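You operate a simulated robot arm through the tools that you are given. There is no shell and no other tool. Be economical: measure what you need, move in short steps, check, and stop when the job is done.

Carry out the task below with a simulated robot arm. There is one attempt and no reset: what you move stays moved.

Task
Swap the blue pad on the yellow plate for the black one.
Fine: raise its edge by the pad lifter, blue pad to the middle deck, lifter down before the new pad; the drive stays off. The guards are shut and stay shut. Where these are worked on the way, their far stop is far enough and under half their travel is too little: pad lifter.
Where things are to end (x, y in the base frame): blue felt table pad within 0.06 m of [-0.18, -0.74].

The check looks at the end state, three seconds after you hand in, the way a careful person would. Anything else that was tipped, shoved, dropped, spilled or broken makes it a failure.

Robot
A 7-joint arm with a two-finger parallel gripper on a trunk, on a base that drives. Base frame: it is fixed to the floor where the robot stands at the start and does not move with it; the origin is under the middle of the robot, x ahead of it, y to its left, z up. Units: m, rad, N and s.
With the tool pointing down near the work surface it reaches from about 0.48 to 0.92 m from the robot's upright axis, wherever it stands. Its first joint turns from -2.007 to 2.007 rad. Places, roughly: middle deck of the table cart [0, -0.9, 0.5]; pad lifter [0.6, 0, 1]. Payload 3.91 kg.
The TCP is the grasp point between the finger pads, 0.03 m short of the fingertips. In the tool frame z runs along the fingers and y along their closing line. Largest opening 0.11 m; finger width 0.02, thickness 0.01; the body of the gripper, 0.048 by 0.112 m, starts 0.055 m behind the TCP.
Orientation is that of the tool frame in the base frame, as [roll, pitch, yaw] about the fixed x, y, z axes, in that order (R = Rz(yaw) Ry(pitch) Rx(roll)). With the fingers straight down and closing along the base's y, the tool's x points along the base's -x, its y along +y and its z along -z.

Tools
- The arm moves only by the tool drive_tool. Its arguments are lists of equal length, an entry for each row: "delta_pos": the shift along the tool's x, y, z in cm, a list of three; "rotation": the turn, a rotation vector about the tool's x, y, z in rad, a list of three. In form: {"delta_pos": [[dx, dy, dz], ...], "rotation": [[ax, ay, az], ...]}. A call has 1 to 20 rows; each row is the pose to reach, as a shift and turn from the pose commanded when the call began, along the tool's axes at that moment. "grip" is the gripper command, from -1 (shut) to 1 (fully open), values between in proportion, set as the call begins (left out, the last holds). Each row takes 0.2 s and may step no farther than 0.05 m and 0.15 rad from the row before; otherwise, or with a gripper value out of range, the whole call is refused. A pose out of reach is approached as far as the arm can. The call stops where the force on the tool passes 50 N (or 10 N more than at its start, if that is more) or the arm is blocked; 0.2 s more then pass. Each finger travels about 0.153 m/s and halts on what it meets, pressing with about 34 N; the grip force reading is that of the motor and also rises with nothing between the fingers. The clock runs only during rows and for 0.2 s after the last one: add rows that repeat a pose to give the fingers time. It gives the time, the measured TCP pose, the force on the tool (base axes), the opening and the grip force at its end, in the units of the frame above (readings bear some noise), with the torque about the TCP (base axes, N m) and any sound that the robot's microphone picked up, and new pictures: "pictures" is both (left out), scene, wrist or none.
- Cameras (640 x 400 px; columns grow to the right, rows downward): "scene" is now at [0.182, 0.1258, 1.4185]; the picture's right is [-0.89, -0.45, 0.00], its down [-0.24, 0.48, -0.84] and it looks along [0.38, -0.75, -0.53] (base axes); focal length 234 px, centre (320, 200). "wrist" rides on the gripper at [0.072, 0.017, -0.103] in the tool frame; the picture's right is [-0.23, 0.97, 0.00], its down [-0.76, -0.18, -0.62] and it looks along [-0.61, -0.14, 0.78] (tool axes); focal length 222 px, centre (320, 200). There is no depth. A picture from a camera that has moved, and an enlarged one, comes with that camera's place and axes in the base frame and with its lens.
- lift_body(by): slides the trunk up (or, below 0, down) by that many m; the arm and the scene camera ride with it, the base frame stays. It gives what a move gives, with no picture.
- drive_base(legs): drives the robot by 1 to 6 legs, each [ahead, left, turn to the left] in m, m and rad, along the robot's own axes; the way and the turn of a leg run together, so that a leg with both is an arc; at most 1.5 m and 3.142 rad a leg. The arm and the cameras ride along, it lands a little off, and it stops where it bumps. It gives what a move gives, and a new picture of the scene camera.
- turn_head(pan, tilt): turns the head with the scene camera to pan (to the left, within 1.396 rad either way) and tilt (down, from -0.506 to 1.204), counted from straight ahead of the robot. It gives what a move gives, and a new picture of the scene camera.
- zoom(camera, box): a new picture of the part [left, top, right, bottom] of that camera's present view, enlarged. No time passes.
- finish_job(): hands the job in; it is judged then, once.

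Work in short steps. Places have to be worked out from the pictures, the camera data and where the tool is seen: move nearer, look again, correct. Check each grasp and each placing, and mend what went wrong. You have 120 turns and 260 pictures in all, those below and enlarged ones among them. Open the gripper and draw the arm clear of the work before you hand the job in, unless the task says otherwise; then end with one line.

The tools are called after "Emit:" as name(argument=value, ...) on one line, values as JSON. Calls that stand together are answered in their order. drive_tool: Moves the arm, as the interface text tells. Its arguments: {"type":"object","properties":{"delta_pos":{"type":"array","items":{"type":"array","items":{"type":"number"}}},"rotation":{"type":"array","items":{"type":"array","items":{"type":"number"}}},"grip":{"type":"number"},"pictures":{"type":"string","enum":["both","scene","wrist","none"]}},"required":["delta_pos","rotation"]} The other tools are called the same way: lift_body (by) slides the trunk up or down; drive_base (legs) drives the base; turn_head (pan, tilt) turns the head that bears the scene camera; zoom (camera, box) takes an enlarged picture of a part of a camera's view; finish_job () hands the job in.

At the start:

```text
t: 0.0
ee_pos: [0.3902, -0.3952, 1.2802]
ee_rot: [-3.141, -0.001, 3.142]
ft_force: [0.3, 0.1, 1.1]
moment: [0.0, -0.02, 0.02]
opening: 0.1101
gripper_force: 0.0
trunk travel left (down, up): [-0.75, 0.24]
robot x, y, heading: [-0.0007, 0.0021, -0.004]
head pan, tilt: [-1.1, 0.564]
```

scene: 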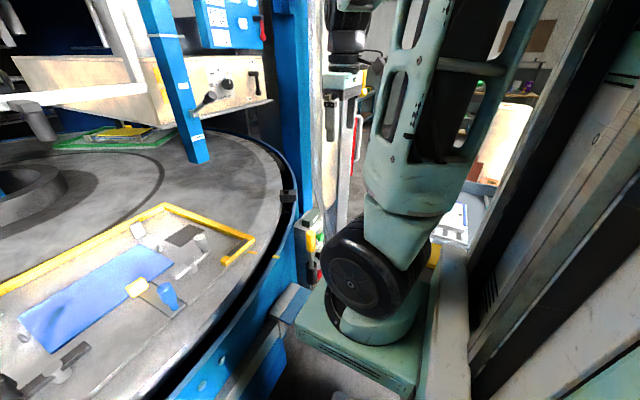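
wrist: 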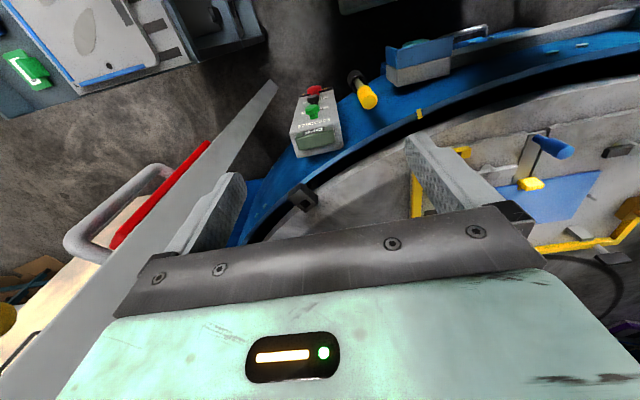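

The scene shows a round table with a yellow-framed plate and a blue pad; I look ahead and around with the head first.

Emit:
turn_head(pan=0.0, tilt=0.7)

Emit:
turn_head(pan=-1.396, tilt=0.8)

```text
t: 1.3
ee_pos: [0.3899, -0.3953, 1.2784]
ee_rot: [-3.141, 0.0, 3.141]
ft_force: [-0.5, -0.3, 0.3]
moment: [0.01, -0.01, -0.01]
opening: 0.1101
gripper_force: 0.0
trunk travel left (down, up): [-0.75, 0.24]
robot x, y, heading: [-0.001, 0.0022, -0.003]
head pan, tilt: [0.0, 0.7]
camera scene: at [0.2264, 0.2055, 1.4067], right [0.0, -1.0, 0.0], down [-0.64, 0.0, -0.77], along [0.77, 0.0, -0.64], focal length 234 px, centre (320, 200)
```

scene: 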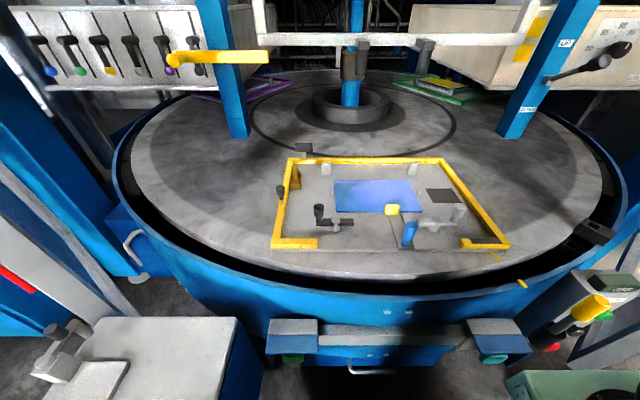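

```text
t: 2.9
ee_pos: [0.39, -0.3946, 1.2784]
ee_rot: [3.141, -0.002, 3.141]
ft_force: [-0.3, 1.0, -1.0]
moment: [-0.02, -0.01, 0.0]
opening: 0.11
gripper_force: 0.0
trunk travel left (down, up): [-0.75, 0.24]
robot x, y, heading: [0.0037, 0.0012, 0.002]
head pan, tilt: [-1.396, 0.799]
camera scene: at [0.1555, 0.1261, 1.3985], right [-0.98, -0.17, 0.0], down [-0.12, 0.71, -0.7], along [0.12, -0.69, -0.72], focal length 234 px, centre (320, 200)
```

scene: 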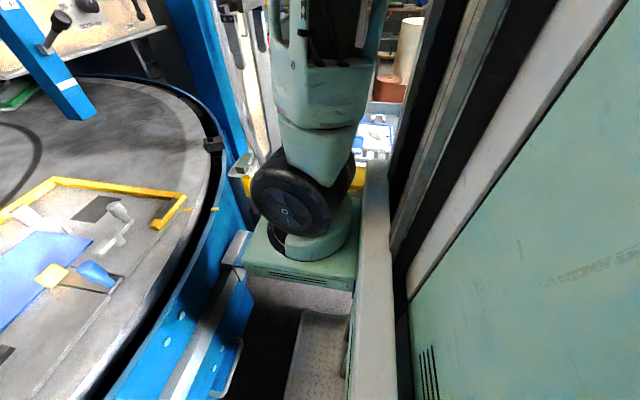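

I go back to looking at the plate and enlarge it.

Emit:
turn_head(pan=-0.2, tilt=0.85)

Emit:
zoom(camera="scene", box=[180, 80, 440, 240])

Emit:
zoom(camera="scene", box=[420, 150, 640, 290])

```text
t: 4.3
ee_pos: [0.3909, -0.3949, 1.2803]
ee_rot: [3.14, 0.0, 3.141]
ft_force: [-0.4, 0.0, -0.4]
moment: [0.0, -0.01, 0.03]
opening: 0.1102
gripper_force: 0.1
trunk travel left (down, up): [-0.75, 0.24]
robot x, y, heading: [-0.0009, -0.0022, -0.003]
head pan, tilt: [-0.201, 0.85]
camera scene: at [0.218, 0.1899, 1.3944], right [-0.2, -0.98, 0.0], down [-0.74, 0.15, -0.66], along [0.65, -0.13, -0.75], focal length 234 px, centre (320, 200)
```

scene: 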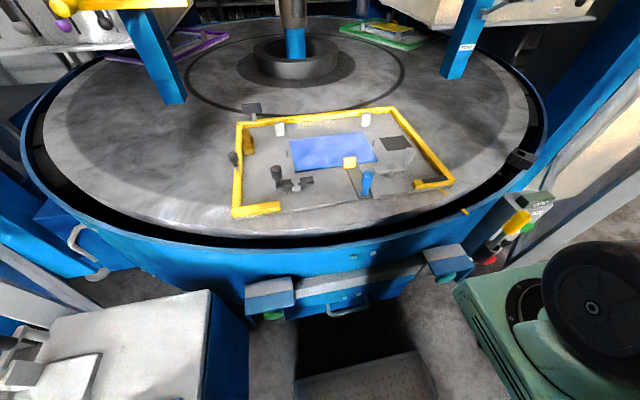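

```text
2.46 times, centred on (310, 160) of scene
camera zoom: at [0.218, 0.1899, 1.3944], right [-0.2, -0.98, 0.0], down [-0.74, 0.15, -0.66], along [0.65, -0.13, -0.75], focal length 576 px, centre (345, 298)
```

zoom: 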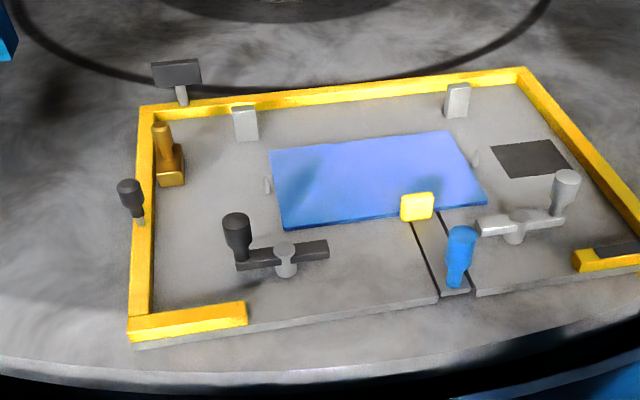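

```text
2.86 times, centred on (530, 220) of scene
camera zoom: at [0.218, 0.1899, 1.3944], right [-0.2, -0.98, 0.0], down [-0.74, 0.15, -0.66], along [0.65, -0.13, -0.75], focal length 669 px, centre (-280, 143)
```

zoom: 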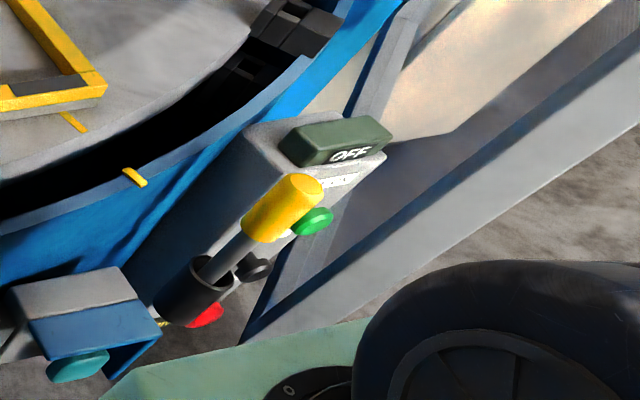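

The plate has a blue handle and yellow tab at the pad's front edge (likely the lifter). I move the tool in over the front of the plate, staying high, to look with the wrist camera.

Emit:
drive_tool(delta_pos=[[0, 5, 0], [0, 10, 0], [0, 15, 0], [0, 20, 0], [0, 25, 0], [0, 30, 0], [0, 35, 0], [0, 39, 0]], rotation=[[0, 0, 0], [0, 0, 0], [0, 0, 0], [0, 0, 0], [0, 0, 0], [0, 0, 0], [0, 0, 0], [0, 0, 0]], pictures="both")

Emit:
turn_head(pan=-1.25, tilt=0.8)

```text
t: 6.1
ee_pos: [0.4354, 0.0093, 1.2568]
ee_rot: [3.141, 0.0, 3.14]
ft_force: [-0.8, 0.3, 0.2]
moment: [0.0, -0.04, -0.01]
opening: 0.1101
gripper_force: 0.1
out of reach, approached as far as the arm can: row 2, 3, 4, 5, 6, 7, 8
trunk travel left (down, up): [-0.75, 0.24]
robot x, y, heading: [0.0019, 0.0008, -0.005]
head pan, tilt: [-0.201, 0.85]
camera scene: at [0.218, 0.1892, 1.3945], right [-0.2, -0.98, 0.0], down [-0.74, 0.15, -0.66], along [0.65, -0.13, -0.75], focal length 234 px, centre (320, 200)
camera wrist: at [0.3624, 0.0265, 1.3597], right [0.23, 0.97, 0.0], down [0.76, -0.18, 0.62], along [0.61, -0.14, -0.78], focal length 222 px, centre (320, 200)
```

scene: 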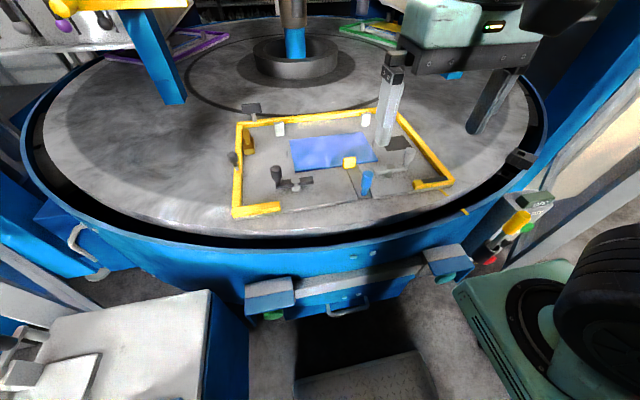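
wrist: 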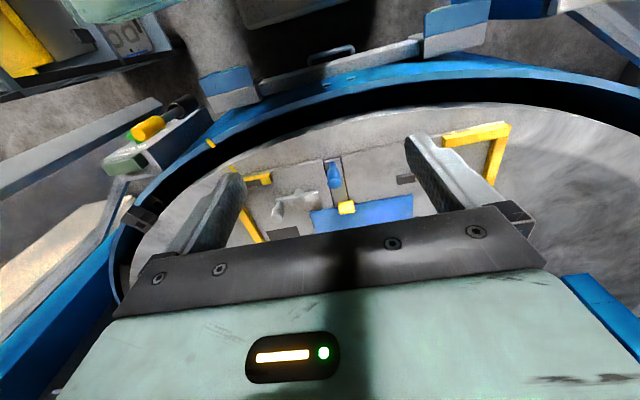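

```text
t: 7.4
ee_pos: [0.436, 0.0097, 1.2553]
ee_rot: [3.141, 0.002, 3.138]
ft_force: [0.4, -0.5, -0.3]
moment: [0.01, 0.0, -0.02]
opening: 0.1099
gripper_force: 0.0
trunk travel left (down, up): [-0.75, 0.24]
robot x, y, heading: [-0.0015, 0.0034, -0.002]
head pan, tilt: [-1.25, 0.799]
camera scene: at [0.167, 0.129, 1.3984], right [-0.95, -0.32, 0.0], down [-0.23, 0.68, -0.7], along [0.22, -0.66, -0.72], focal length 234 px, centre (320, 200)
```

scene: 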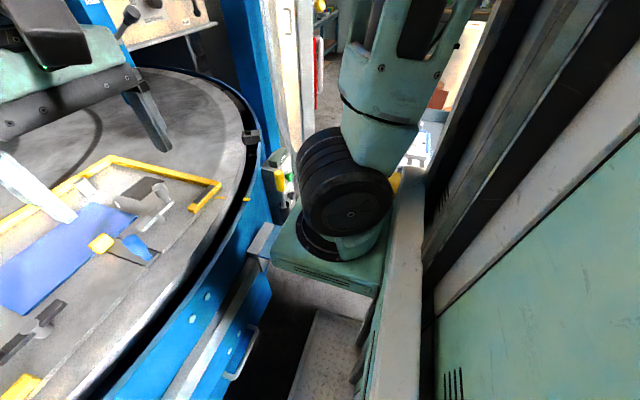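

Zooming on the wrist view of the plate, and looking at the far right for the cart.

Emit:
zoom(camera="wrist", box=[220, 120, 460, 270])

Emit:
zoom(camera="scene", box=[360, 60, 480, 200])

```text
2.67 times, centred on (340, 195) of wrist
camera zoom: at [0.3632, 0.0263, 1.359], right [0.23, 0.97, 0.0], down [0.76, -0.18, 0.62], along [0.61, -0.14, -0.78], focal length 592 px, centre (267, 213)
```

zoom: 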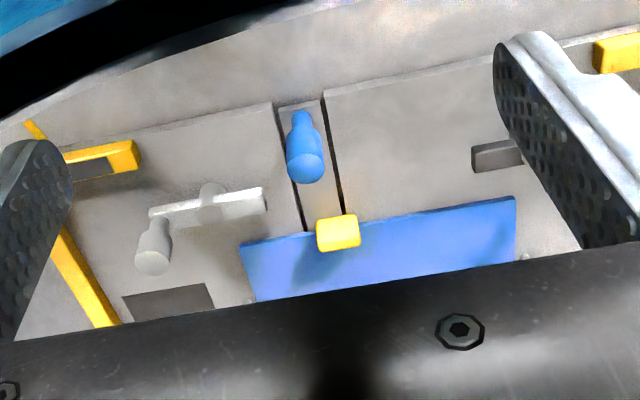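

```text
2.86 times, centred on (420, 130) of scene
camera zoom: at [0.167, 0.129, 1.3984], right [-0.95, -0.32, 0.0], down [-0.23, 0.68, -0.7], along [0.22, -0.66, -0.72], focal length 669 px, centre (34, 400)
```

zoom: 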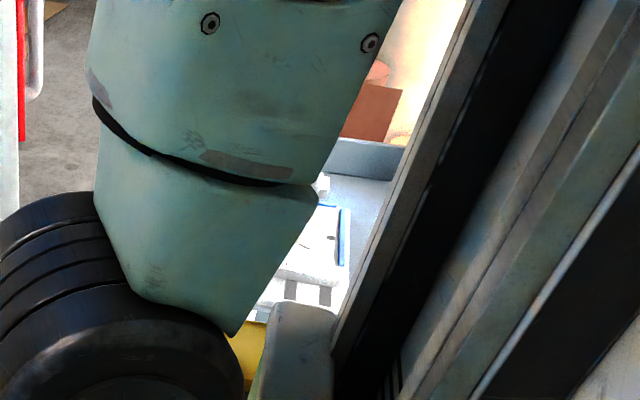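

The lifter is a hinged bar: blue handle at the front, yellow tab at the pad edge. Now I swing the arm to the right with the camera looking outward to look at the cart.

Emit:
drive_tool(delta_pos=[[0, -5, 0], [0, -10, 0], [0, -15, 0], [1, -20, 0], [2, -25, 0], [3, -30, 0], [4, -35, 0], [6, -39, 0], [9, -43, 0], [12, -46.5, 0], [15.5, -50, 0], [19, -53, 0], [23, -56, 0], [27, -58, 0], [31, -60, 0]], rotation=[[0, 0, 0.05], [0, 0, 0.15], [0, 0, 0.25], [0, 0, 0.35], [0, 0, 0.45], [0, 0, 0.55], [0, 0, 0.65], [0, 0, 0.75], [0, 0, 0.85], [0, 0, 0.95], [0, 0, 1.05], [0, 0, 1.15], [0, 0, 1.27], [0, 0, 1.4], [0, 0, 1.5]], pictures="both")

```text
refused: row 4 steps farther than a row can; nothing moved
```

The step limit was exceeded; I shorten the steps.

Emit:
drive_tool(delta_pos=[[0, -4.5, 0], [0, -9, 0], [0, -13.5, 0], [1, -18, 0], [2, -22.5, 0], [3, -27, 0], [4, -31.5, 0], [6, -35.5, 0], [8, -39.5, 0], [11, -43, 0], [14, -46.5, 0], [17, -50, 0], [20.5, -53, 0], [24, -56, 0], [28, -58, 0], [32, -60, 0]], rotation=[[0, 0, 0.05], [0, 0, 0.15], [0, 0, 0.25], [0, 0, 0.35], [0, 0, 0.45], [0, 0, 0.55], [0, 0, 0.65], [0, 0, 0.75], [0, 0, 0.85], [0, 0, 0.95], [0, 0, 1.05], [0, 0, 1.15], [0, 0, 1.27], [0, 0, 1.4], [0, 0, 1.5], [0, 0, 1.57]], pictures="both")

```text
t: 10.8
ee_pos: [0.1092, -0.5859, 1.2511]
ee_rot: [3.141, 0.0, 1.569]
ft_force: [-0.1, 0.3, 0.8]
moment: [0.01, 0.01, -0.02]
opening: 0.1102
gripper_force: 0.0
out of reach, approached as far as the arm can: row 1, 2, 3, 4, 5, 6
trunk travel left (down, up): [-0.75, 0.24]
robot x, y, heading: [0.001, -0.0016, 0.002]
head pan, tilt: [-1.25, 0.799]
camera scene: at [0.1672, 0.1295, 1.3984], right [-0.95, -0.32, 0.0], down [-0.23, 0.68, -0.7], along [0.22, -0.66, -0.72], focal length 234 px, centre (320, 200)
camera wrist: at [0.1265, -0.5129, 1.355], right [0.97, -0.23, 0.0], down [-0.18, -0.76, 0.62], along [-0.14, -0.61, -0.78], focal length 222 px, centre (320, 200)
```

scene: 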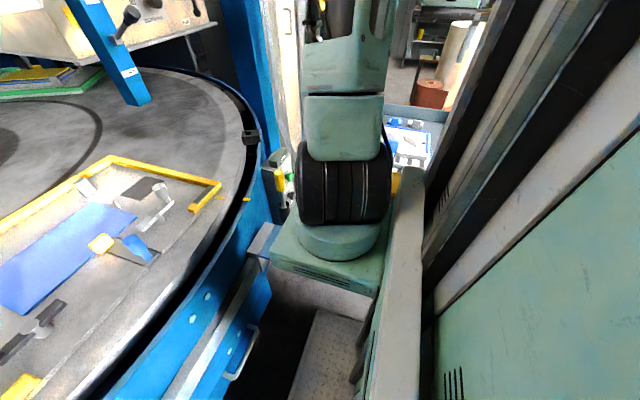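
wrist: 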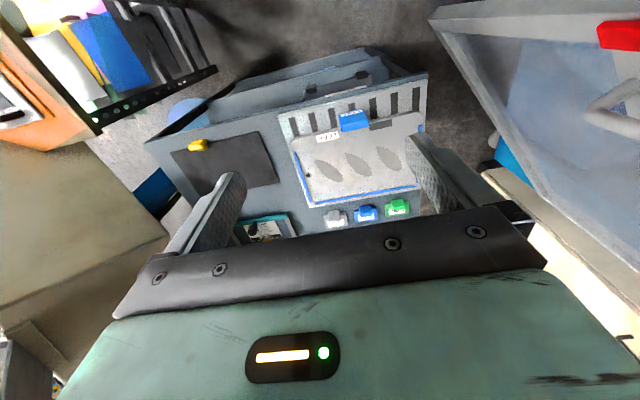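

The cart's top shows a dark pad with a yellow piece on it and other items. Enlarging.

Emit:
zoom(camera="wrist", box=[130, 40, 450, 240])

Emit:
zoom(camera="wrist", box=[0, 0, 240, 150])

```text
2.00 times, centred on (290, 140) of wrist
camera zoom: at [0.1265, -0.5129, 1.355], right [0.97, -0.23, 0.0], down [-0.18, -0.76, 0.62], along [-0.14, -0.61, -0.78], focal length 444 px, centre (380, 320)
```

zoom: 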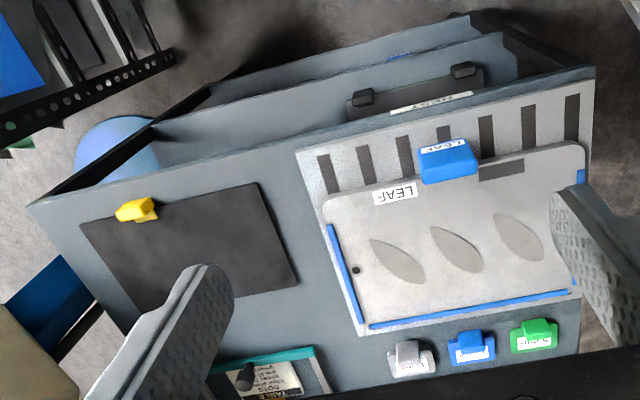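

```text
2.67 times, centred on (120, 75) of wrist
camera zoom: at [0.1265, -0.5129, 1.355], right [0.97, -0.23, 0.0], down [-0.18, -0.76, 0.62], along [-0.14, -0.61, -0.78], focal length 592 px, centre (853, 533)
```

zoom: 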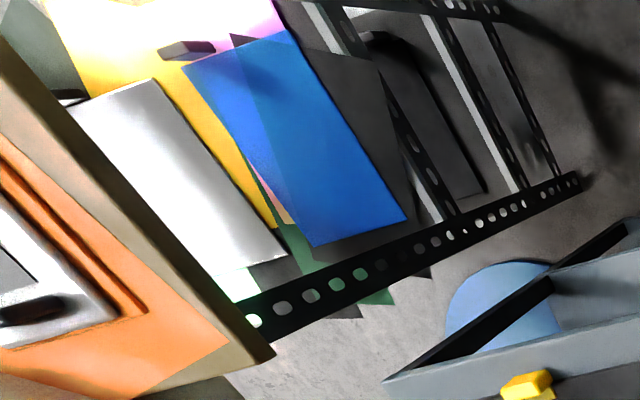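

I judge the black pad near (-0.18, -0.75, 0.84) on the upper deck, with further decks below. I need a lower side view: first check what the scene camera sees of the cart.

Emit:
turn_head(pan=-1.396, tilt=0.5)

Emit:
zoom(camera="scene", box=[280, 130, 460, 280])

```text
t: 11.6
ee_pos: [0.1107, -0.5845, 1.2512]
ee_rot: [3.141, -0.002, 1.573]
ft_force: [0.8, 0.5, 0.7]
moment: [-0.01, 0.0, -0.02]
opening: 0.1103
gripper_force: 0.0
trunk travel left (down, up): [-0.75, 0.24]
robot x, y, heading: [-0.0001, 0.0013, -0.001]
head pan, tilt: [-1.396, 0.499]
camera scene: at [0.1573, 0.1159, 1.4243], right [-0.98, -0.17, 0.0], down [-0.08, 0.47, -0.88], along [0.15, -0.86, -0.48], focal length 234 px, centre (320, 200)
```

scene: 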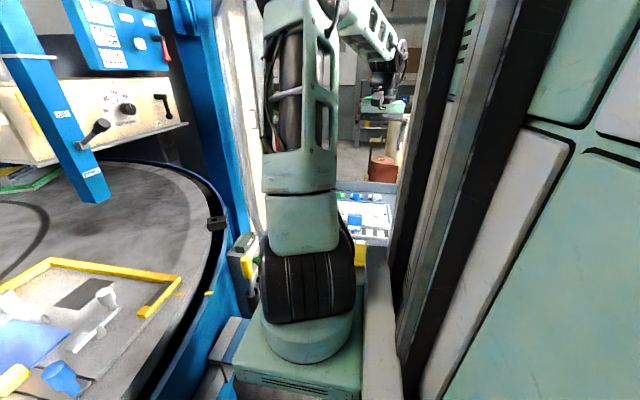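

```text
2.67 times, centred on (370, 205) of scene
camera zoom: at [0.1573, 0.1159, 1.4243], right [-0.98, -0.17, 0.0], down [-0.08, 0.47, -0.88], along [0.15, -0.86, -0.48], focal length 624 px, centre (187, 187)
```

zoom: 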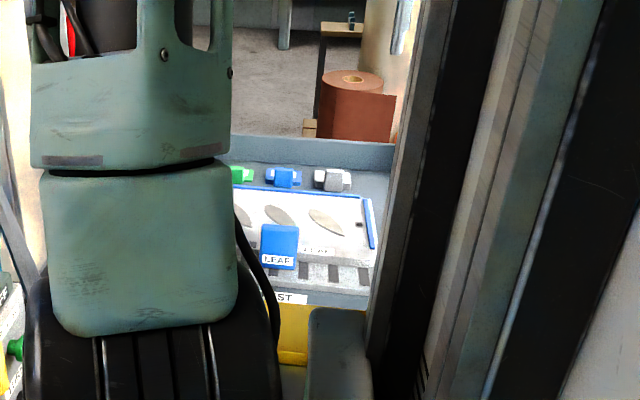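

I tilt the tool so that the wrist camera looks horizontally at the cart, and lower the trunk in stages.

Emit:
drive_tool(delta_pos=[[1, 0, 0], [2, 0, 0], [3, 0, 0], [4, 0, 0], [5, 0, 0], [6, 0, 0]], rotation=[[0, -0.13, 0], [0, -0.26, 0], [0, -0.39, 0], [0, -0.52, 0], [0, -0.65, 0], [0, -0.75, 0]], pictures="none")

Emit:
lift_body(by=-0.25)

Emit:
zoom(camera="wrist", box=[0, 0, 640, 400])

```text
t: 13.0
ee_pos: [0.111, -0.5261, 1.2529]
ee_rot: [3.141, 0.751, 1.572]
ft_force: [0.1, -0.3, -0.7]
moment: [0.01, 0.04, -0.01]
opening: 0.1098
gripper_force: 0.1
trunk travel left (down, up): [-0.75, 0.24]
robot x, y, heading: [0.0019, -0.0038, 0.002]
head pan, tilt: [-1.396, 0.499]
```

```text
t: 15.5
ee_pos: [0.1097, -0.5255, 1.0021]
ee_rot: [-3.141, 0.75, 1.571]
ft_force: [-0.1, 0.5, 0.6]
moment: [0.01, 0.0, -0.01]
opening: 0.11
gripper_force: 0.2
trunk travel left (down, up): [-0.5, 0.49]
robot x, y, heading: [0.0004, -0.0031, 0.007]
head pan, tilt: [-1.396, 0.499]
```

```text
1.00 times, centred on (320, 200) of wrist (not enlarged: the box is as wide or as high as the picture)
camera zoom: at [0.1274, -0.4018, 1.0284], right [0.97, -0.17, 0.15], down [-0.18, -0.13, 0.98], along [-0.14, -0.98, -0.16], focal length 222 px, centre (320, 200)
```

zoom: 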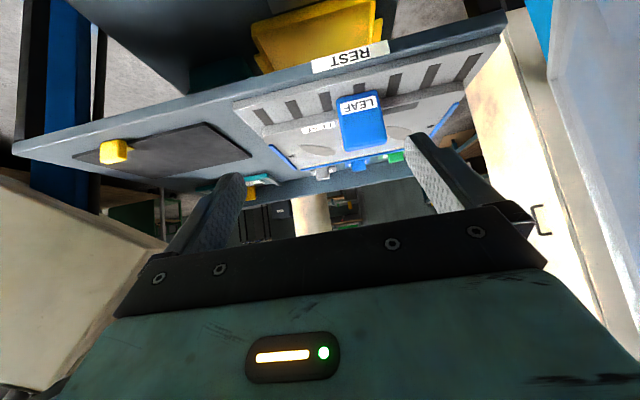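

The upper deck is labelled REST with the black pad. I go lower to see the middle deck.

Emit:
lift_body(by=-0.25)

Emit:
zoom(camera="wrist", box=[0, 0, 640, 400])

```text
t: 18.1
ee_pos: [0.1113, -0.5256, 0.7529]
ee_rot: [-3.141, 0.751, 1.569]
ft_force: [0.2, 0.7, -0.3]
moment: [0.01, -0.02, -0.02]
opening: 0.1102
gripper_force: 0.1
trunk travel left (down, up): [-0.25, 0.74]
robot x, y, heading: [0.0044, 0.0002, -0.003]
head pan, tilt: [-1.396, 0.499]
```

```text
1.00 times, centred on (320, 200) of wrist (not enlarged: the box is as wide or as high as the picture)
camera zoom: at [0.1274, -0.4018, 0.7784], right [0.97, -0.17, 0.15], down [-0.18, -0.13, 0.98], along [-0.14, -0.98, -0.16], focal length 222 px, centre (320, 200)
```

zoom: 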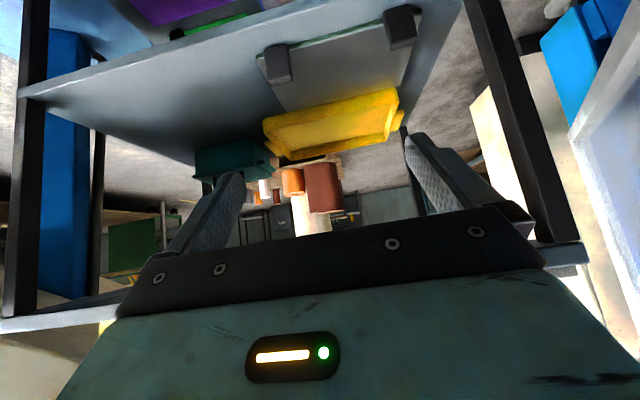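

The middle deck (z≈0.50, front edge y≈-0.64) is free on the left half where the blue pad belongs. I go back up and swing over the plate.

Emit:
lift_body(by=0.5)

Emit:
drive_tool(delta_pos=[[0, 0, 0], [0, 0, 0], [0, 0, 0], [0, 0, 0], [0, 0, 0]], rotation=[[0, 0.15, 0], [0, 0.3, 0], [0, 0.45, 0], [0, 0.6, 0], [0, 0.75, 0]], pictures="none")

Emit:
drive_tool(delta_pos=[[0, 4, 0], [0, 8, 0], [0, 12, 0], [0, 16, 0], [1, 20, 0], [3, 24, 0], [6, 27, 0], [10, 29, 0], [14, 31, 0], [18, 33, 0], [23, 34, 0], [28, 34, 0], [33, 34, 0], [38, 34, 0], [43, 34, 0], [48, 34, 0], [52, 34, 0], [52, 34, 0]], rotation=[[0, 0, -0.1], [0, 0, -0.2], [0, 0, -0.3], [0, 0, -0.4], [0, 0, -0.5], [0, 0, -0.6], [0, 0, -0.7], [0, 0, -0.8], [0, 0, -0.9], [0, 0, -1.0], [0, 0, -1.1], [0, 0, -1.2], [0, 0, -1.3], [0, 0, -1.4], [0, 0, -1.5], [0, 0, -1.57], [0, 0, -1.57], [0, 0, -1.57]], pictures="wrist")

```text
refused: 0.5 is not a number from -0.4 to 0.4
```

```text
t: 19.3
ee_pos: [0.1115, -0.526, 0.753]
ee_rot: [-3.141, -0.002, 1.57]
ft_force: [0.1, 0.0, 0.5]
moment: [0.03, 0.01, 0.02]
opening: 0.11
gripper_force: 0.1
trunk travel left (down, up): [-0.25, 0.74]
robot x, y, heading: [0.0017, 0.0026, -0.004]
head pan, tilt: [-1.396, 0.499]
```

```text
refused: row 11 steps farther than a row can; nothing moved
```

The lift was refused for size but nothing harmful happened. I lift in two parts, then swing with corrected steps.

Emit:
lift_body(by=0.4)

Emit:
lift_body(by=0.1)

Emit:
drive_tool(delta_pos=[[0, 4, 0], [0, 8, 0], [0, 12, 0], [0, 16, 0], [1, 20, 0], [3, 24, 0], [6, 27, 0], [10, 29, 0], [14, 31, 0], [18, 33, 0], [22, 34, 0], [26, 34, 0], [30, 34, 0], [34, 34, 0], [38, 34, 0], [42, 34, 0], [46, 34, 0], [50, 34, 0], [52, 34, 0]], rotation=[[0, 0, -0.1], [0, 0, -0.2], [0, 0, -0.3], [0, 0, -0.4], [0, 0, -0.5], [0, 0, -0.6], [0, 0, -0.7], [0, 0, -0.8], [0, 0, -0.9], [0, 0, -1.0], [0, 0, -1.1], [0, 0, -1.2], [0, 0, -1.3], [0, 0, -1.4], [0, 0, -1.5], [0, 0, -1.57], [0, 0, -1.57], [0, 0, -1.57], [0, 0, -1.57]], pictures="wrist")

```text
t: 23.1
ee_pos: [0.1116, -0.5265, 1.1529]
ee_rot: [3.141, -0.002, 1.57]
ft_force: [0.0, -0.7, 1.0]
moment: [0.01, 0.0, 0.01]
opening: 0.11
gripper_force: 0.0
trunk travel left (down, up): [-0.65, 0.34]
robot x, y, heading: [0.0009, 0.0029, -0.001]
head pan, tilt: [-1.396, 0.499]
```

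```text
t: 24.5
ee_pos: [0.1115, -0.5256, 1.2527]
ee_rot: [3.141, -0.001, 1.572]
ft_force: [0.7, -0.1, 1.1]
moment: [0.0, 0.0, -0.01]
opening: 0.11
gripper_force: 0.0
trunk travel left (down, up): [-0.75, 0.24]
robot x, y, heading: [0.0015, -0.0004, -0.001]
head pan, tilt: [-1.396, 0.499]
```

```text
t: 28.5
ee_pos: [0.451, -0.0056, 1.2522]
ee_rot: [3.141, -0.001, -3.141]
ft_force: [-0.2, -0.7, 0.0]
moment: [0.04, 0.02, -0.02]
opening: 0.1098
gripper_force: 0.0
out of reach, approached as far as the arm can: row 14, 15, 16, 17
trunk travel left (down, up): [-0.75, 0.24]
robot x, y, heading: [0.0016, 0.0029, 0.004]
head pan, tilt: [-1.396, 0.499]
camera wrist: at [0.3772, 0.0115, 1.355], right [0.23, 0.97, 0.0], down [0.76, -0.18, 0.62], along [0.61, -0.14, -0.78], focal length 222 px, centre (320, 200)
```

wrist: 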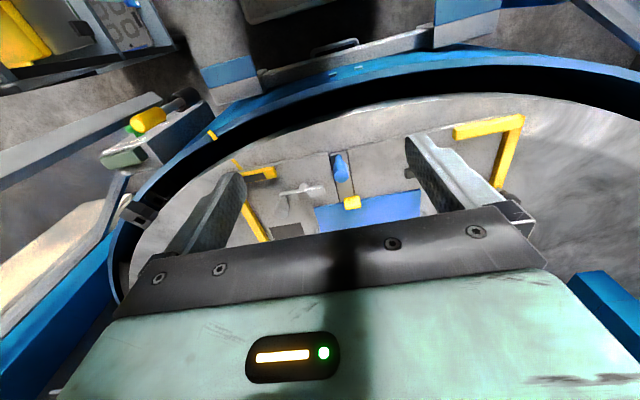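

I look closely at the lifter and tab with the head camera.

Emit:
turn_head(pan=-0.45, tilt=0.75)

Emit:
zoom(camera="scene", box=[220, 140, 340, 220])

```text
t: 29.7
ee_pos: [0.4502, -0.0056, 1.2519]
ee_rot: [3.14, 0.0, 3.142]
ft_force: [0.8, -0.6, 0.5]
moment: [0.02, 0.03, 0.02]
opening: 0.11
gripper_force: 0.0
trunk travel left (down, up): [-0.75, 0.24]
robot x, y, heading: [0.0009, -0.0002, -0.002]
head pan, tilt: [-0.45, 0.75]
camera scene: at [0.216, 0.1694, 1.4025], right [-0.44, -0.9, 0.0], down [-0.61, 0.3, -0.73], along [0.66, -0.32, -0.68], focal length 234 px, centre (320, 200)
```

scene: 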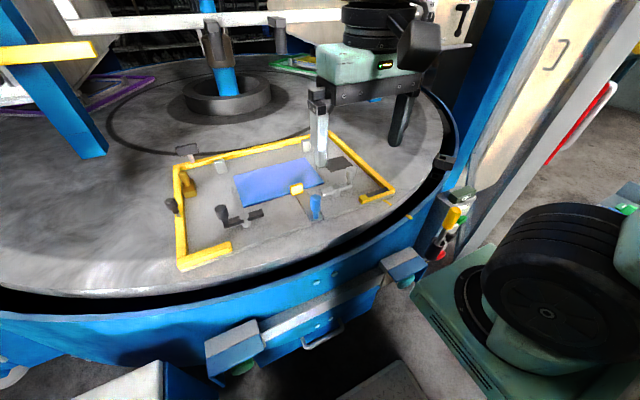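

```text
5.00 times, centred on (280, 180) of scene
camera zoom: at [0.216, 0.1694, 1.4025], right [-0.44, -0.9, 0.0], down [-0.61, 0.3, -0.73], along [0.66, -0.32, -0.68], focal length 1171 px, centre (520, 300)
```

zoom: 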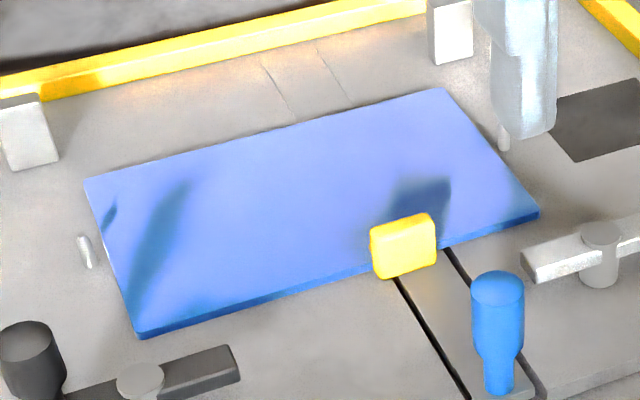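

The lifter's blue knob stands at about (0.593, 0.0), top z≈1.025, on a strip in a slot running under the pad. I move above it with the fingers partly open.

Emit:
drive_tool(delta_pos=[[-4, 0.1, 0], [-8, 0.3, 0], [-12, 0.5, 2], [-14.3, 0.6, 6], [-14.3, 0.6, 10], [-14.3, 0.6, 14]], rotation=[[0, 0, 0], [0, 0, 0], [0, 0, 0], [0, 0, 0], [0, 0, 0], [0, 0, 0]], grip=0.1, pictures="both")

Emit:
zoom(camera="scene", box=[220, 110, 380, 230])

```text
t: 31.1
ee_pos: [0.5922, -0.0014, 1.1106]
ee_rot: [-3.141, -0.001, -3.14]
ft_force: [-0.4, 0.1, 0.0]
moment: [0.01, -0.01, 0.03]
opening: 0.0604
gripper_force: 0.1
trunk travel left (down, up): [-0.75, 0.24]
robot x, y, heading: [-0.0019, -0.002, -0.002]
head pan, tilt: [-0.45, 0.75]
camera scene: at [0.2157, 0.1694, 1.4025], right [-0.44, -0.9, 0.0], down [-0.61, 0.3, -0.73], along [0.66, -0.32, -0.68], focal length 234 px, centre (320, 200)
camera wrist: at [0.519, 0.0164, 1.2136], right [0.23, 0.97, 0.0], down [0.76, -0.18, 0.62], along [0.61, -0.14, -0.78], focal length 222 px, centre (320, 200)
```

scene: 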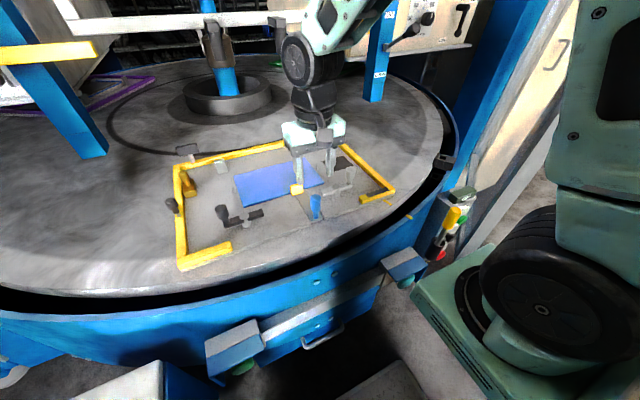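
wrist: 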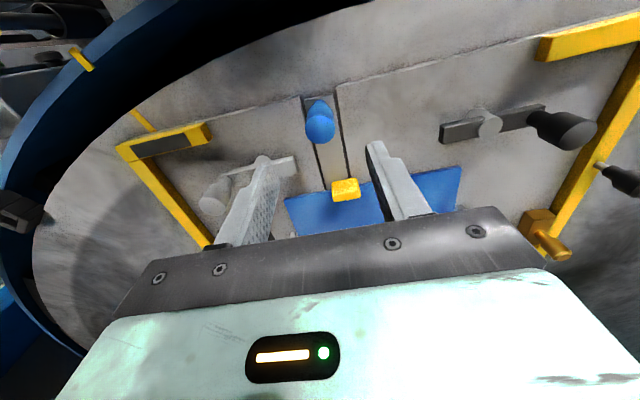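

```text
3.33 times, centred on (300, 170) of scene
camera zoom: at [0.2157, 0.1694, 1.4025], right [-0.44, -0.9, 0.0], down [-0.61, 0.3, -0.73], along [0.66, -0.32, -0.68], focal length 780 px, centre (387, 300)
```

zoom: 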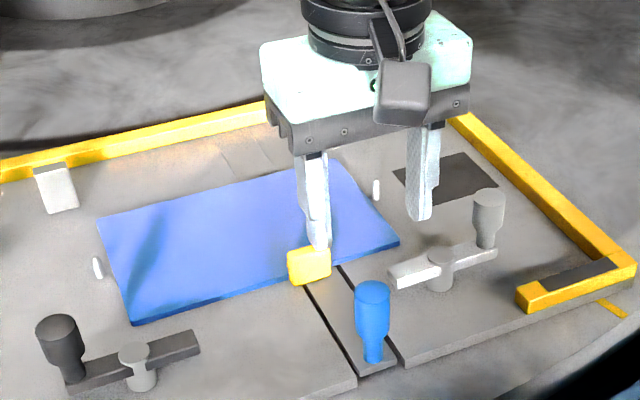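

The knob's place is confirmed at about (0.588, 0.001). I descend straddling it and then grip.

Emit:
drive_tool(delta_pos=[[0.4, 0.2, 4], [0.4, 0.2, 7.5], [0.4, 0.2, 10.3], [0.4, 0.2, 10.3]], rotation=[[0, 0, 0], [0, 0, 0], [0, 0, 0], [0, 0, 0]], pictures="both")

Emit:
zoom(camera="scene", box=[220, 110, 380, 230])

```text
t: 32.1
ee_pos: [0.5893, 0.0021, 1.0077]
ee_rot: [3.141, -0.001, 3.141]
ft_force: [-0.3, 0.8, -0.2]
moment: [0.0, 0.01, -0.01]
opening: 0.0604
gripper_force: 0.0
trunk travel left (down, up): [-0.75, 0.24]
robot x, y, heading: [-0.0032, -0.0023, 0.004]
head pan, tilt: [-0.45, 0.75]
camera scene: at [0.216, 0.1695, 1.4024], right [-0.44, -0.9, 0.0], down [-0.61, 0.3, -0.73], along [0.66, -0.32, -0.68], focal length 234 px, centre (320, 200)
camera wrist: at [0.517, 0.0191, 1.1104], right [0.23, 0.97, 0.0], down [0.76, -0.18, 0.62], along [0.61, -0.14, -0.78], focal length 222 px, centre (320, 200)
```

scene: 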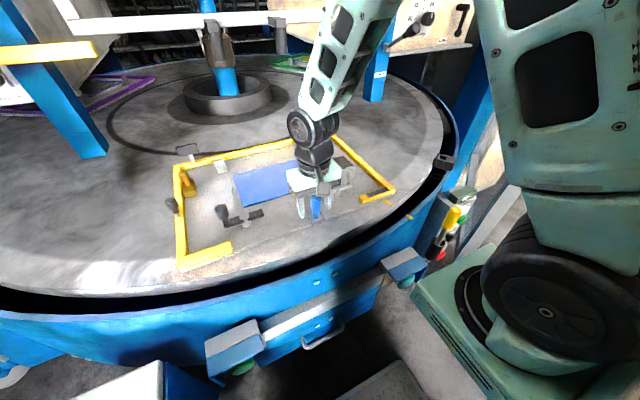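
wrist: 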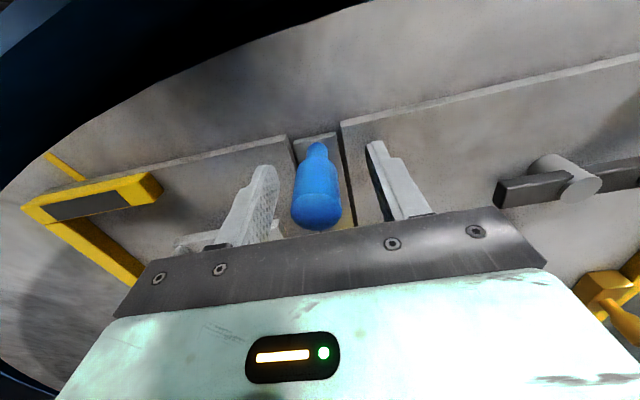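

```text
3.33 times, centred on (300, 170) of scene
camera zoom: at [0.216, 0.1695, 1.4024], right [-0.44, -0.9, 0.0], down [-0.61, 0.3, -0.73], along [0.66, -0.32, -0.68], focal length 780 px, centre (387, 300)
```

zoom: 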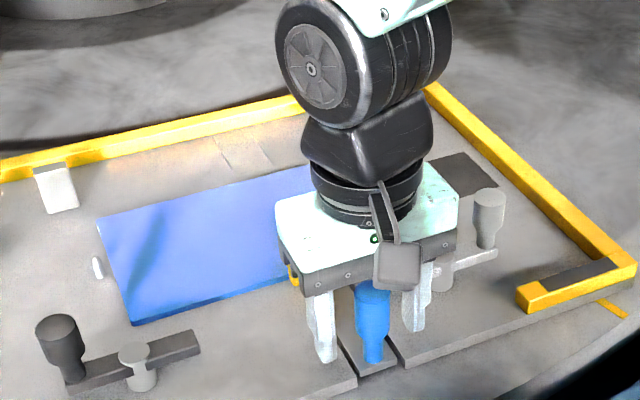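

The knob sits between the fingers. Closing on it.

Emit:
drive_tool(delta_pos=[[0, 0, 0], [0, 0, 0], [0, 0, 0]], rotation=[[0, 0, 0], [0, 0, 0], [0, 0, 0]], grip=-1, pictures="none")

Emit:
drive_tool(delta_pos=[[0, 0, -0.7], [0, 0, -1.5], [0, 0, -1.5]], rotation=[[0, 0, 0], [0, 0, 0], [0, 0, 0]], pictures="both")

Emit:
zoom(camera="scene", box=[220, 110, 380, 230])

```text
t: 32.9
ee_pos: [0.5915, 0.0001, 1.0077]
ee_rot: [-3.142, -0.002, 3.139]
ft_force: [0.0, -17.0, -3.4]
moment: [0.69, -0.17, -0.21]
opening: 0.0257
gripper_force: 44.8
trunk travel left (down, up): [-0.75, 0.24]
robot x, y, heading: [0.0011, -0.0021, 0.003]
head pan, tilt: [-0.45, 0.75]
```

```text
t: 33.7
ee_pos: [0.5892, 0.0015, 1.022]
ee_rot: [-3.141, -0.006, -3.14]
ft_force: [-2.6, -20.7, -27.9]
moment: [0.6, 0.17, -0.01]
opening: 0.0257
gripper_force: 45.0
trunk travel left (down, up): [-0.75, 0.24]
robot x, y, heading: [-0.0011, 0.003, -0.003]
head pan, tilt: [-0.45, 0.75]
camera scene: at [0.2169, 0.1683, 1.4024], right [-0.44, -0.9, 0.0], down [-0.61, 0.3, -0.73], along [0.66, -0.32, -0.68], focal length 234 px, centre (320, 200)
camera wrist: at [0.5166, 0.0173, 1.126], right [0.23, 0.97, 0.0], down [0.76, -0.18, 0.62], along [0.6, -0.14, -0.78], focal length 222 px, centre (320, 200)
```

scene: 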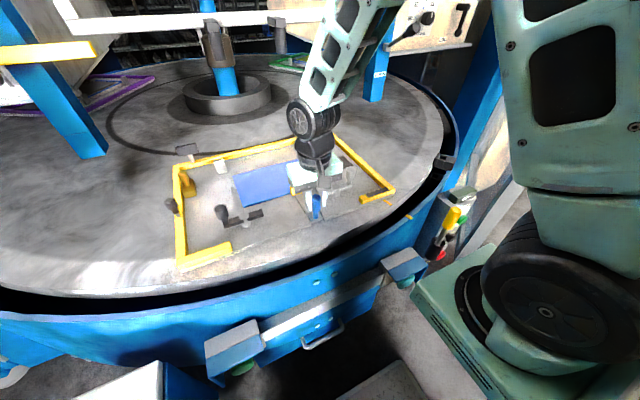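
wrist: 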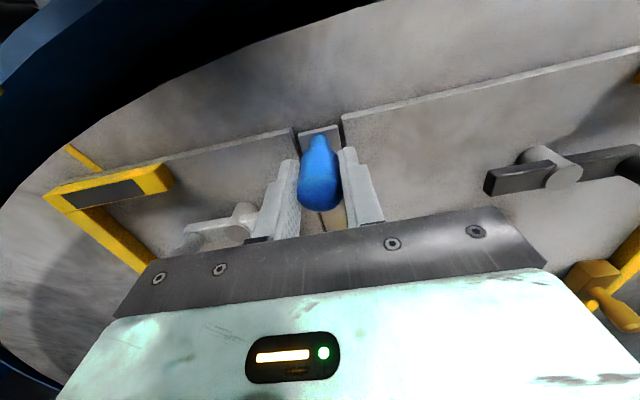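

```text
3.33 times, centred on (300, 170) of scene
camera zoom: at [0.2169, 0.1683, 1.4024], right [-0.44, -0.9, 0.0], down [-0.61, 0.3, -0.73], along [0.66, -0.32, -0.68], focal length 780 px, centre (387, 300)
```

zoom: 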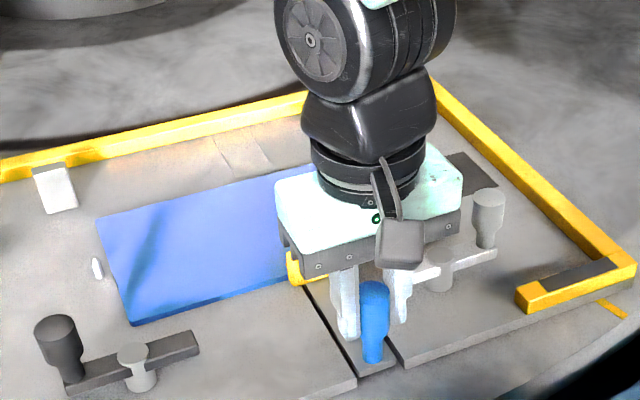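

Pulling up slid along the knob with no motion of the strip. I'll go back down and try drawing it toward the robot gently.

Emit:
drive_tool(delta_pos=[[0, 0, 0.7], [0, 0, 1.3], [0.7, 0, 1.3], [1.4, 0, 1.3], [2.0, 0, 1.3]], rotation=[[0, 0, 0], [0, 0, 0], [0, 0, 0], [0, 0, 0], [0, 0, 0]], pictures="wrist")

Emit:
zoom(camera="scene", box=[220, 110, 380, 230])

```text
t: 34.9
ee_pos: [0.5698, 0.0013, 1.0121]
ee_rot: [-3.141, 0.001, 3.138]
ft_force: [22.5, -27.3, 0.9]
moment: [-0.29, -1.09, -0.12]
opening: 0.0259
gripper_force: 45.2
trunk travel left (down, up): [-0.75, 0.24]
robot x, y, heading: [-0.0001, 0.0009, 0.003]
head pan, tilt: [-0.45, 0.75]
camera wrist: at [0.4976, 0.0174, 1.1135], right [0.23, 0.97, 0.0], down [0.76, -0.18, 0.62], along [0.61, -0.14, -0.78], focal length 222 px, centre (320, 200)
```

wrist: 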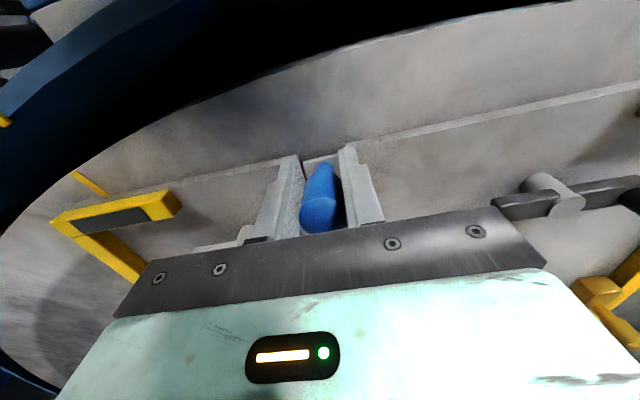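

```text
3.33 times, centred on (300, 170) of scene
camera zoom: at [0.2174, 0.1681, 1.4022], right [-0.44, -0.9, 0.0], down [-0.61, 0.3, -0.73], along [0.66, -0.32, -0.68], focal length 780 px, centre (387, 300)
```

zoom: 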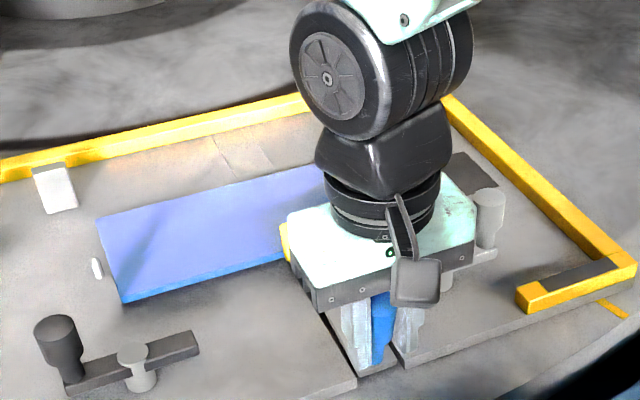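

The pad's front edge has begun to rise: the lever tilts toward the robot. I keep on, turning the tool with the lever about its foot.

Emit:
drive_tool(delta_pos=[[0.8, 0, 0.4], [1.55, 0, 0.9], [1.55, 0, 0.9]], rotation=[[0, -0.15, 0], [0, -0.3, 0], [0, -0.3, 0]], pictures="wrist")

Emit:
zoom(camera="scene", box=[220, 110, 380, 230])

```text
t: 35.7
ee_pos: [0.5533, 0.0016, 1.0029]
ee_rot: [-3.142, 0.3, -3.141]
ft_force: [-1.2, 0.7, 0.5]
moment: [0.0, 0.04, 0.01]
opening: 0.0001
gripper_force: 37.4
trunk travel left (down, up): [-0.75, 0.24]
robot x, y, heading: [-0.0026, 0.0012, 0.006]
head pan, tilt: [-0.45, 0.75]
camera wrist: at [0.4529, 0.019, 1.0801], right [0.22, 0.97, 0.07], down [0.54, -0.18, 0.82], along [0.81, -0.14, -0.57], focal length 222 px, centre (320, 200)
```

wrist: 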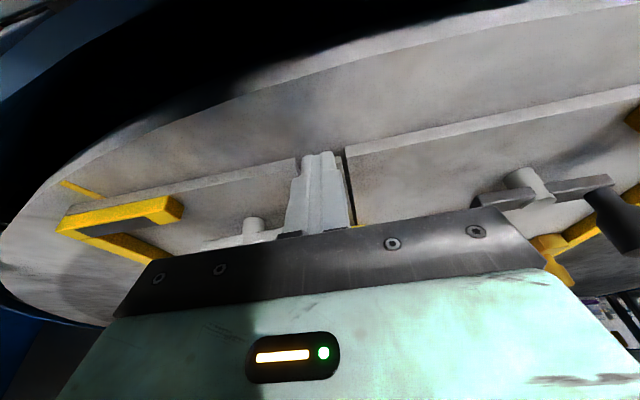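

```text
3.33 times, centred on (300, 170) of scene
camera zoom: at [0.216, 0.1697, 1.4024], right [-0.44, -0.9, 0.0], down [-0.61, 0.3, -0.73], along [0.66, -0.32, -0.68], focal length 780 px, centre (387, 300)
```

zoom: 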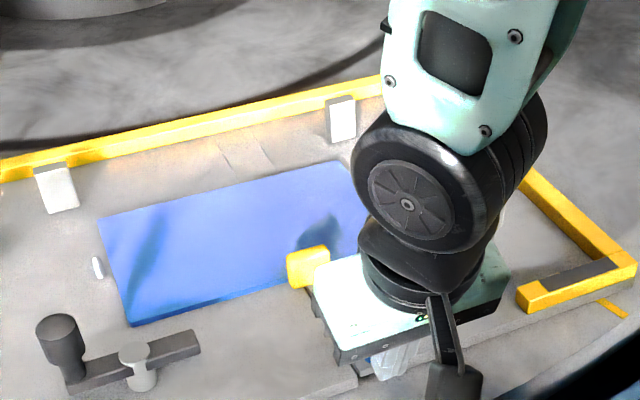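

My fingers slipped off and the pad settled back. The readings fit the bar being a see-saw that goes with the knob pushed down as well; I'll rise, straighten, and look at it unhindered before testing a push down.

Emit:
drive_tool(delta_pos=[[-1.2, 0, -4], [-3, 0, -8], [-3, 0, -9.5], [-6.6, 0, -8.4], [-6.6, 0, -8.4]], rotation=[[0, 0, 0], [0, 0.1, 0], [0, 0.2, 0], [0, 0.3, 0], [0, 0.3, 0]], pictures="wrist")

Emit:
zoom(camera="wrist", box=[220, 80, 420, 205])

```text
t: 36.9
ee_pos: [0.5933, 0.0031, 1.1037]
ee_rot: [3.141, -0.002, -3.141]
ft_force: [-0.5, 0.3, 0.6]
moment: [-0.01, 0.01, 0.04]
opening: 0.0
gripper_force: 37.9
trunk travel left (down, up): [-0.75, 0.24]
robot x, y, heading: [-0.0032, 0.0026, -0.002]
head pan, tilt: [-0.45, 0.75]
camera wrist: at [0.5205, 0.0202, 1.2056], right [0.23, 0.97, 0.0], down [0.76, -0.18, 0.62], along [0.61, -0.14, -0.78], focal length 222 px, centre (320, 200)
```

wrist: 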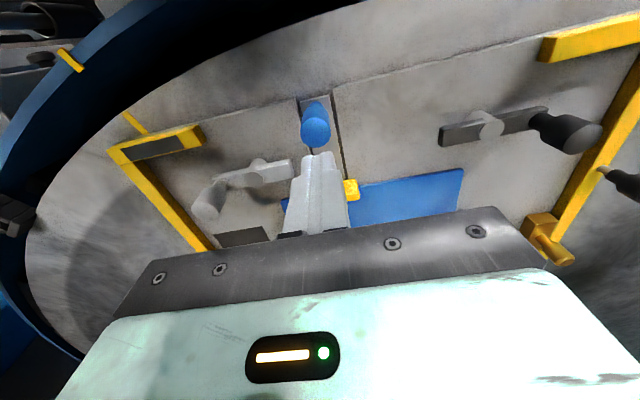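

```text
3.20 times, centred on (320, 142) of wrist
camera zoom: at [0.5205, 0.0202, 1.2056], right [0.23, 0.97, 0.0], down [0.76, -0.18, 0.62], along [0.61, -0.14, -0.78], focal length 711 px, centre (320, 384)
```

zoom: 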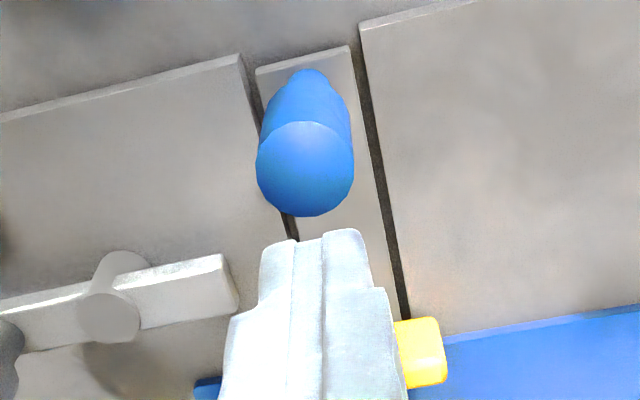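

I press down on the knob top with shut fingers, in small steps.

Emit:
drive_tool(delta_pos=[[0, -0.3, 3], [0, -0.3, 5], [0, -0.3, 6], [0, -0.3, 7], [0, -0.3, 7]], rotation=[[0, 0, 0], [0, 0, 0], [0, 0, 0], [0, 0, 0], [0, 0, 0]], pictures="wrist")

Emit:
zoom(camera="scene", box=[220, 110, 380, 230])

```text
t: 37.5
ee_pos: [0.5924, 0.0002, 1.0609]
ee_rot: [3.138, 0.006, -3.141]
ft_force: [-10.3, -2.1, 27.6]
moment: [-0.12, 0.55, 0.02]
opening: 0.0
gripper_force: 38.1
trunk travel left (down, up): [-0.75, 0.24]
robot x, y, heading: [0.002, 0.0012, -0.003]
head pan, tilt: [-0.45, 0.75]
stopped in row 3: the force on the tool passed its limit at 60 N (the readings are from after the stop); the commanded pose is now the measured one
camera wrist: at [0.5189, 0.0173, 1.1636], right [0.23, 0.97, 0.0], down [0.76, -0.18, 0.63], along [0.61, -0.14, -0.78], focal length 222 px, centre (320, 200)
```

wrist: 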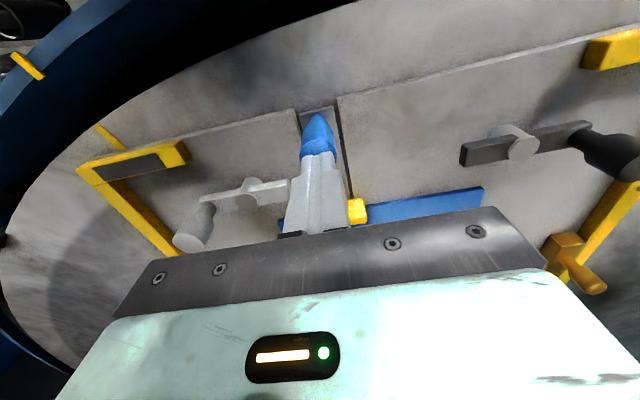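

```text
3.33 times, centred on (300, 170) of scene
camera zoom: at [0.2145, 0.1693, 1.4032], right [-0.44, -0.9, 0.0], down [-0.61, 0.3, -0.73], along [0.66, -0.32, -0.68], focal length 780 px, centre (387, 300)
```

zoom: 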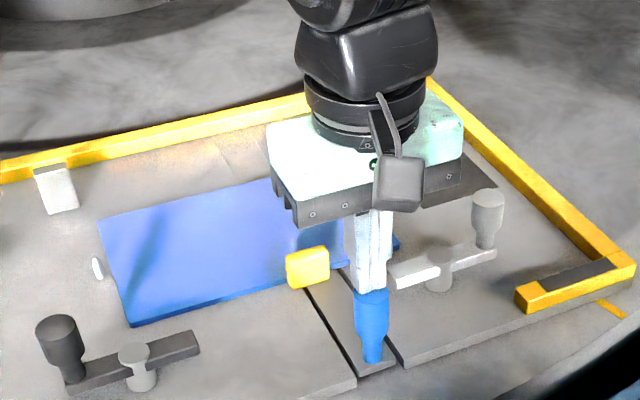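

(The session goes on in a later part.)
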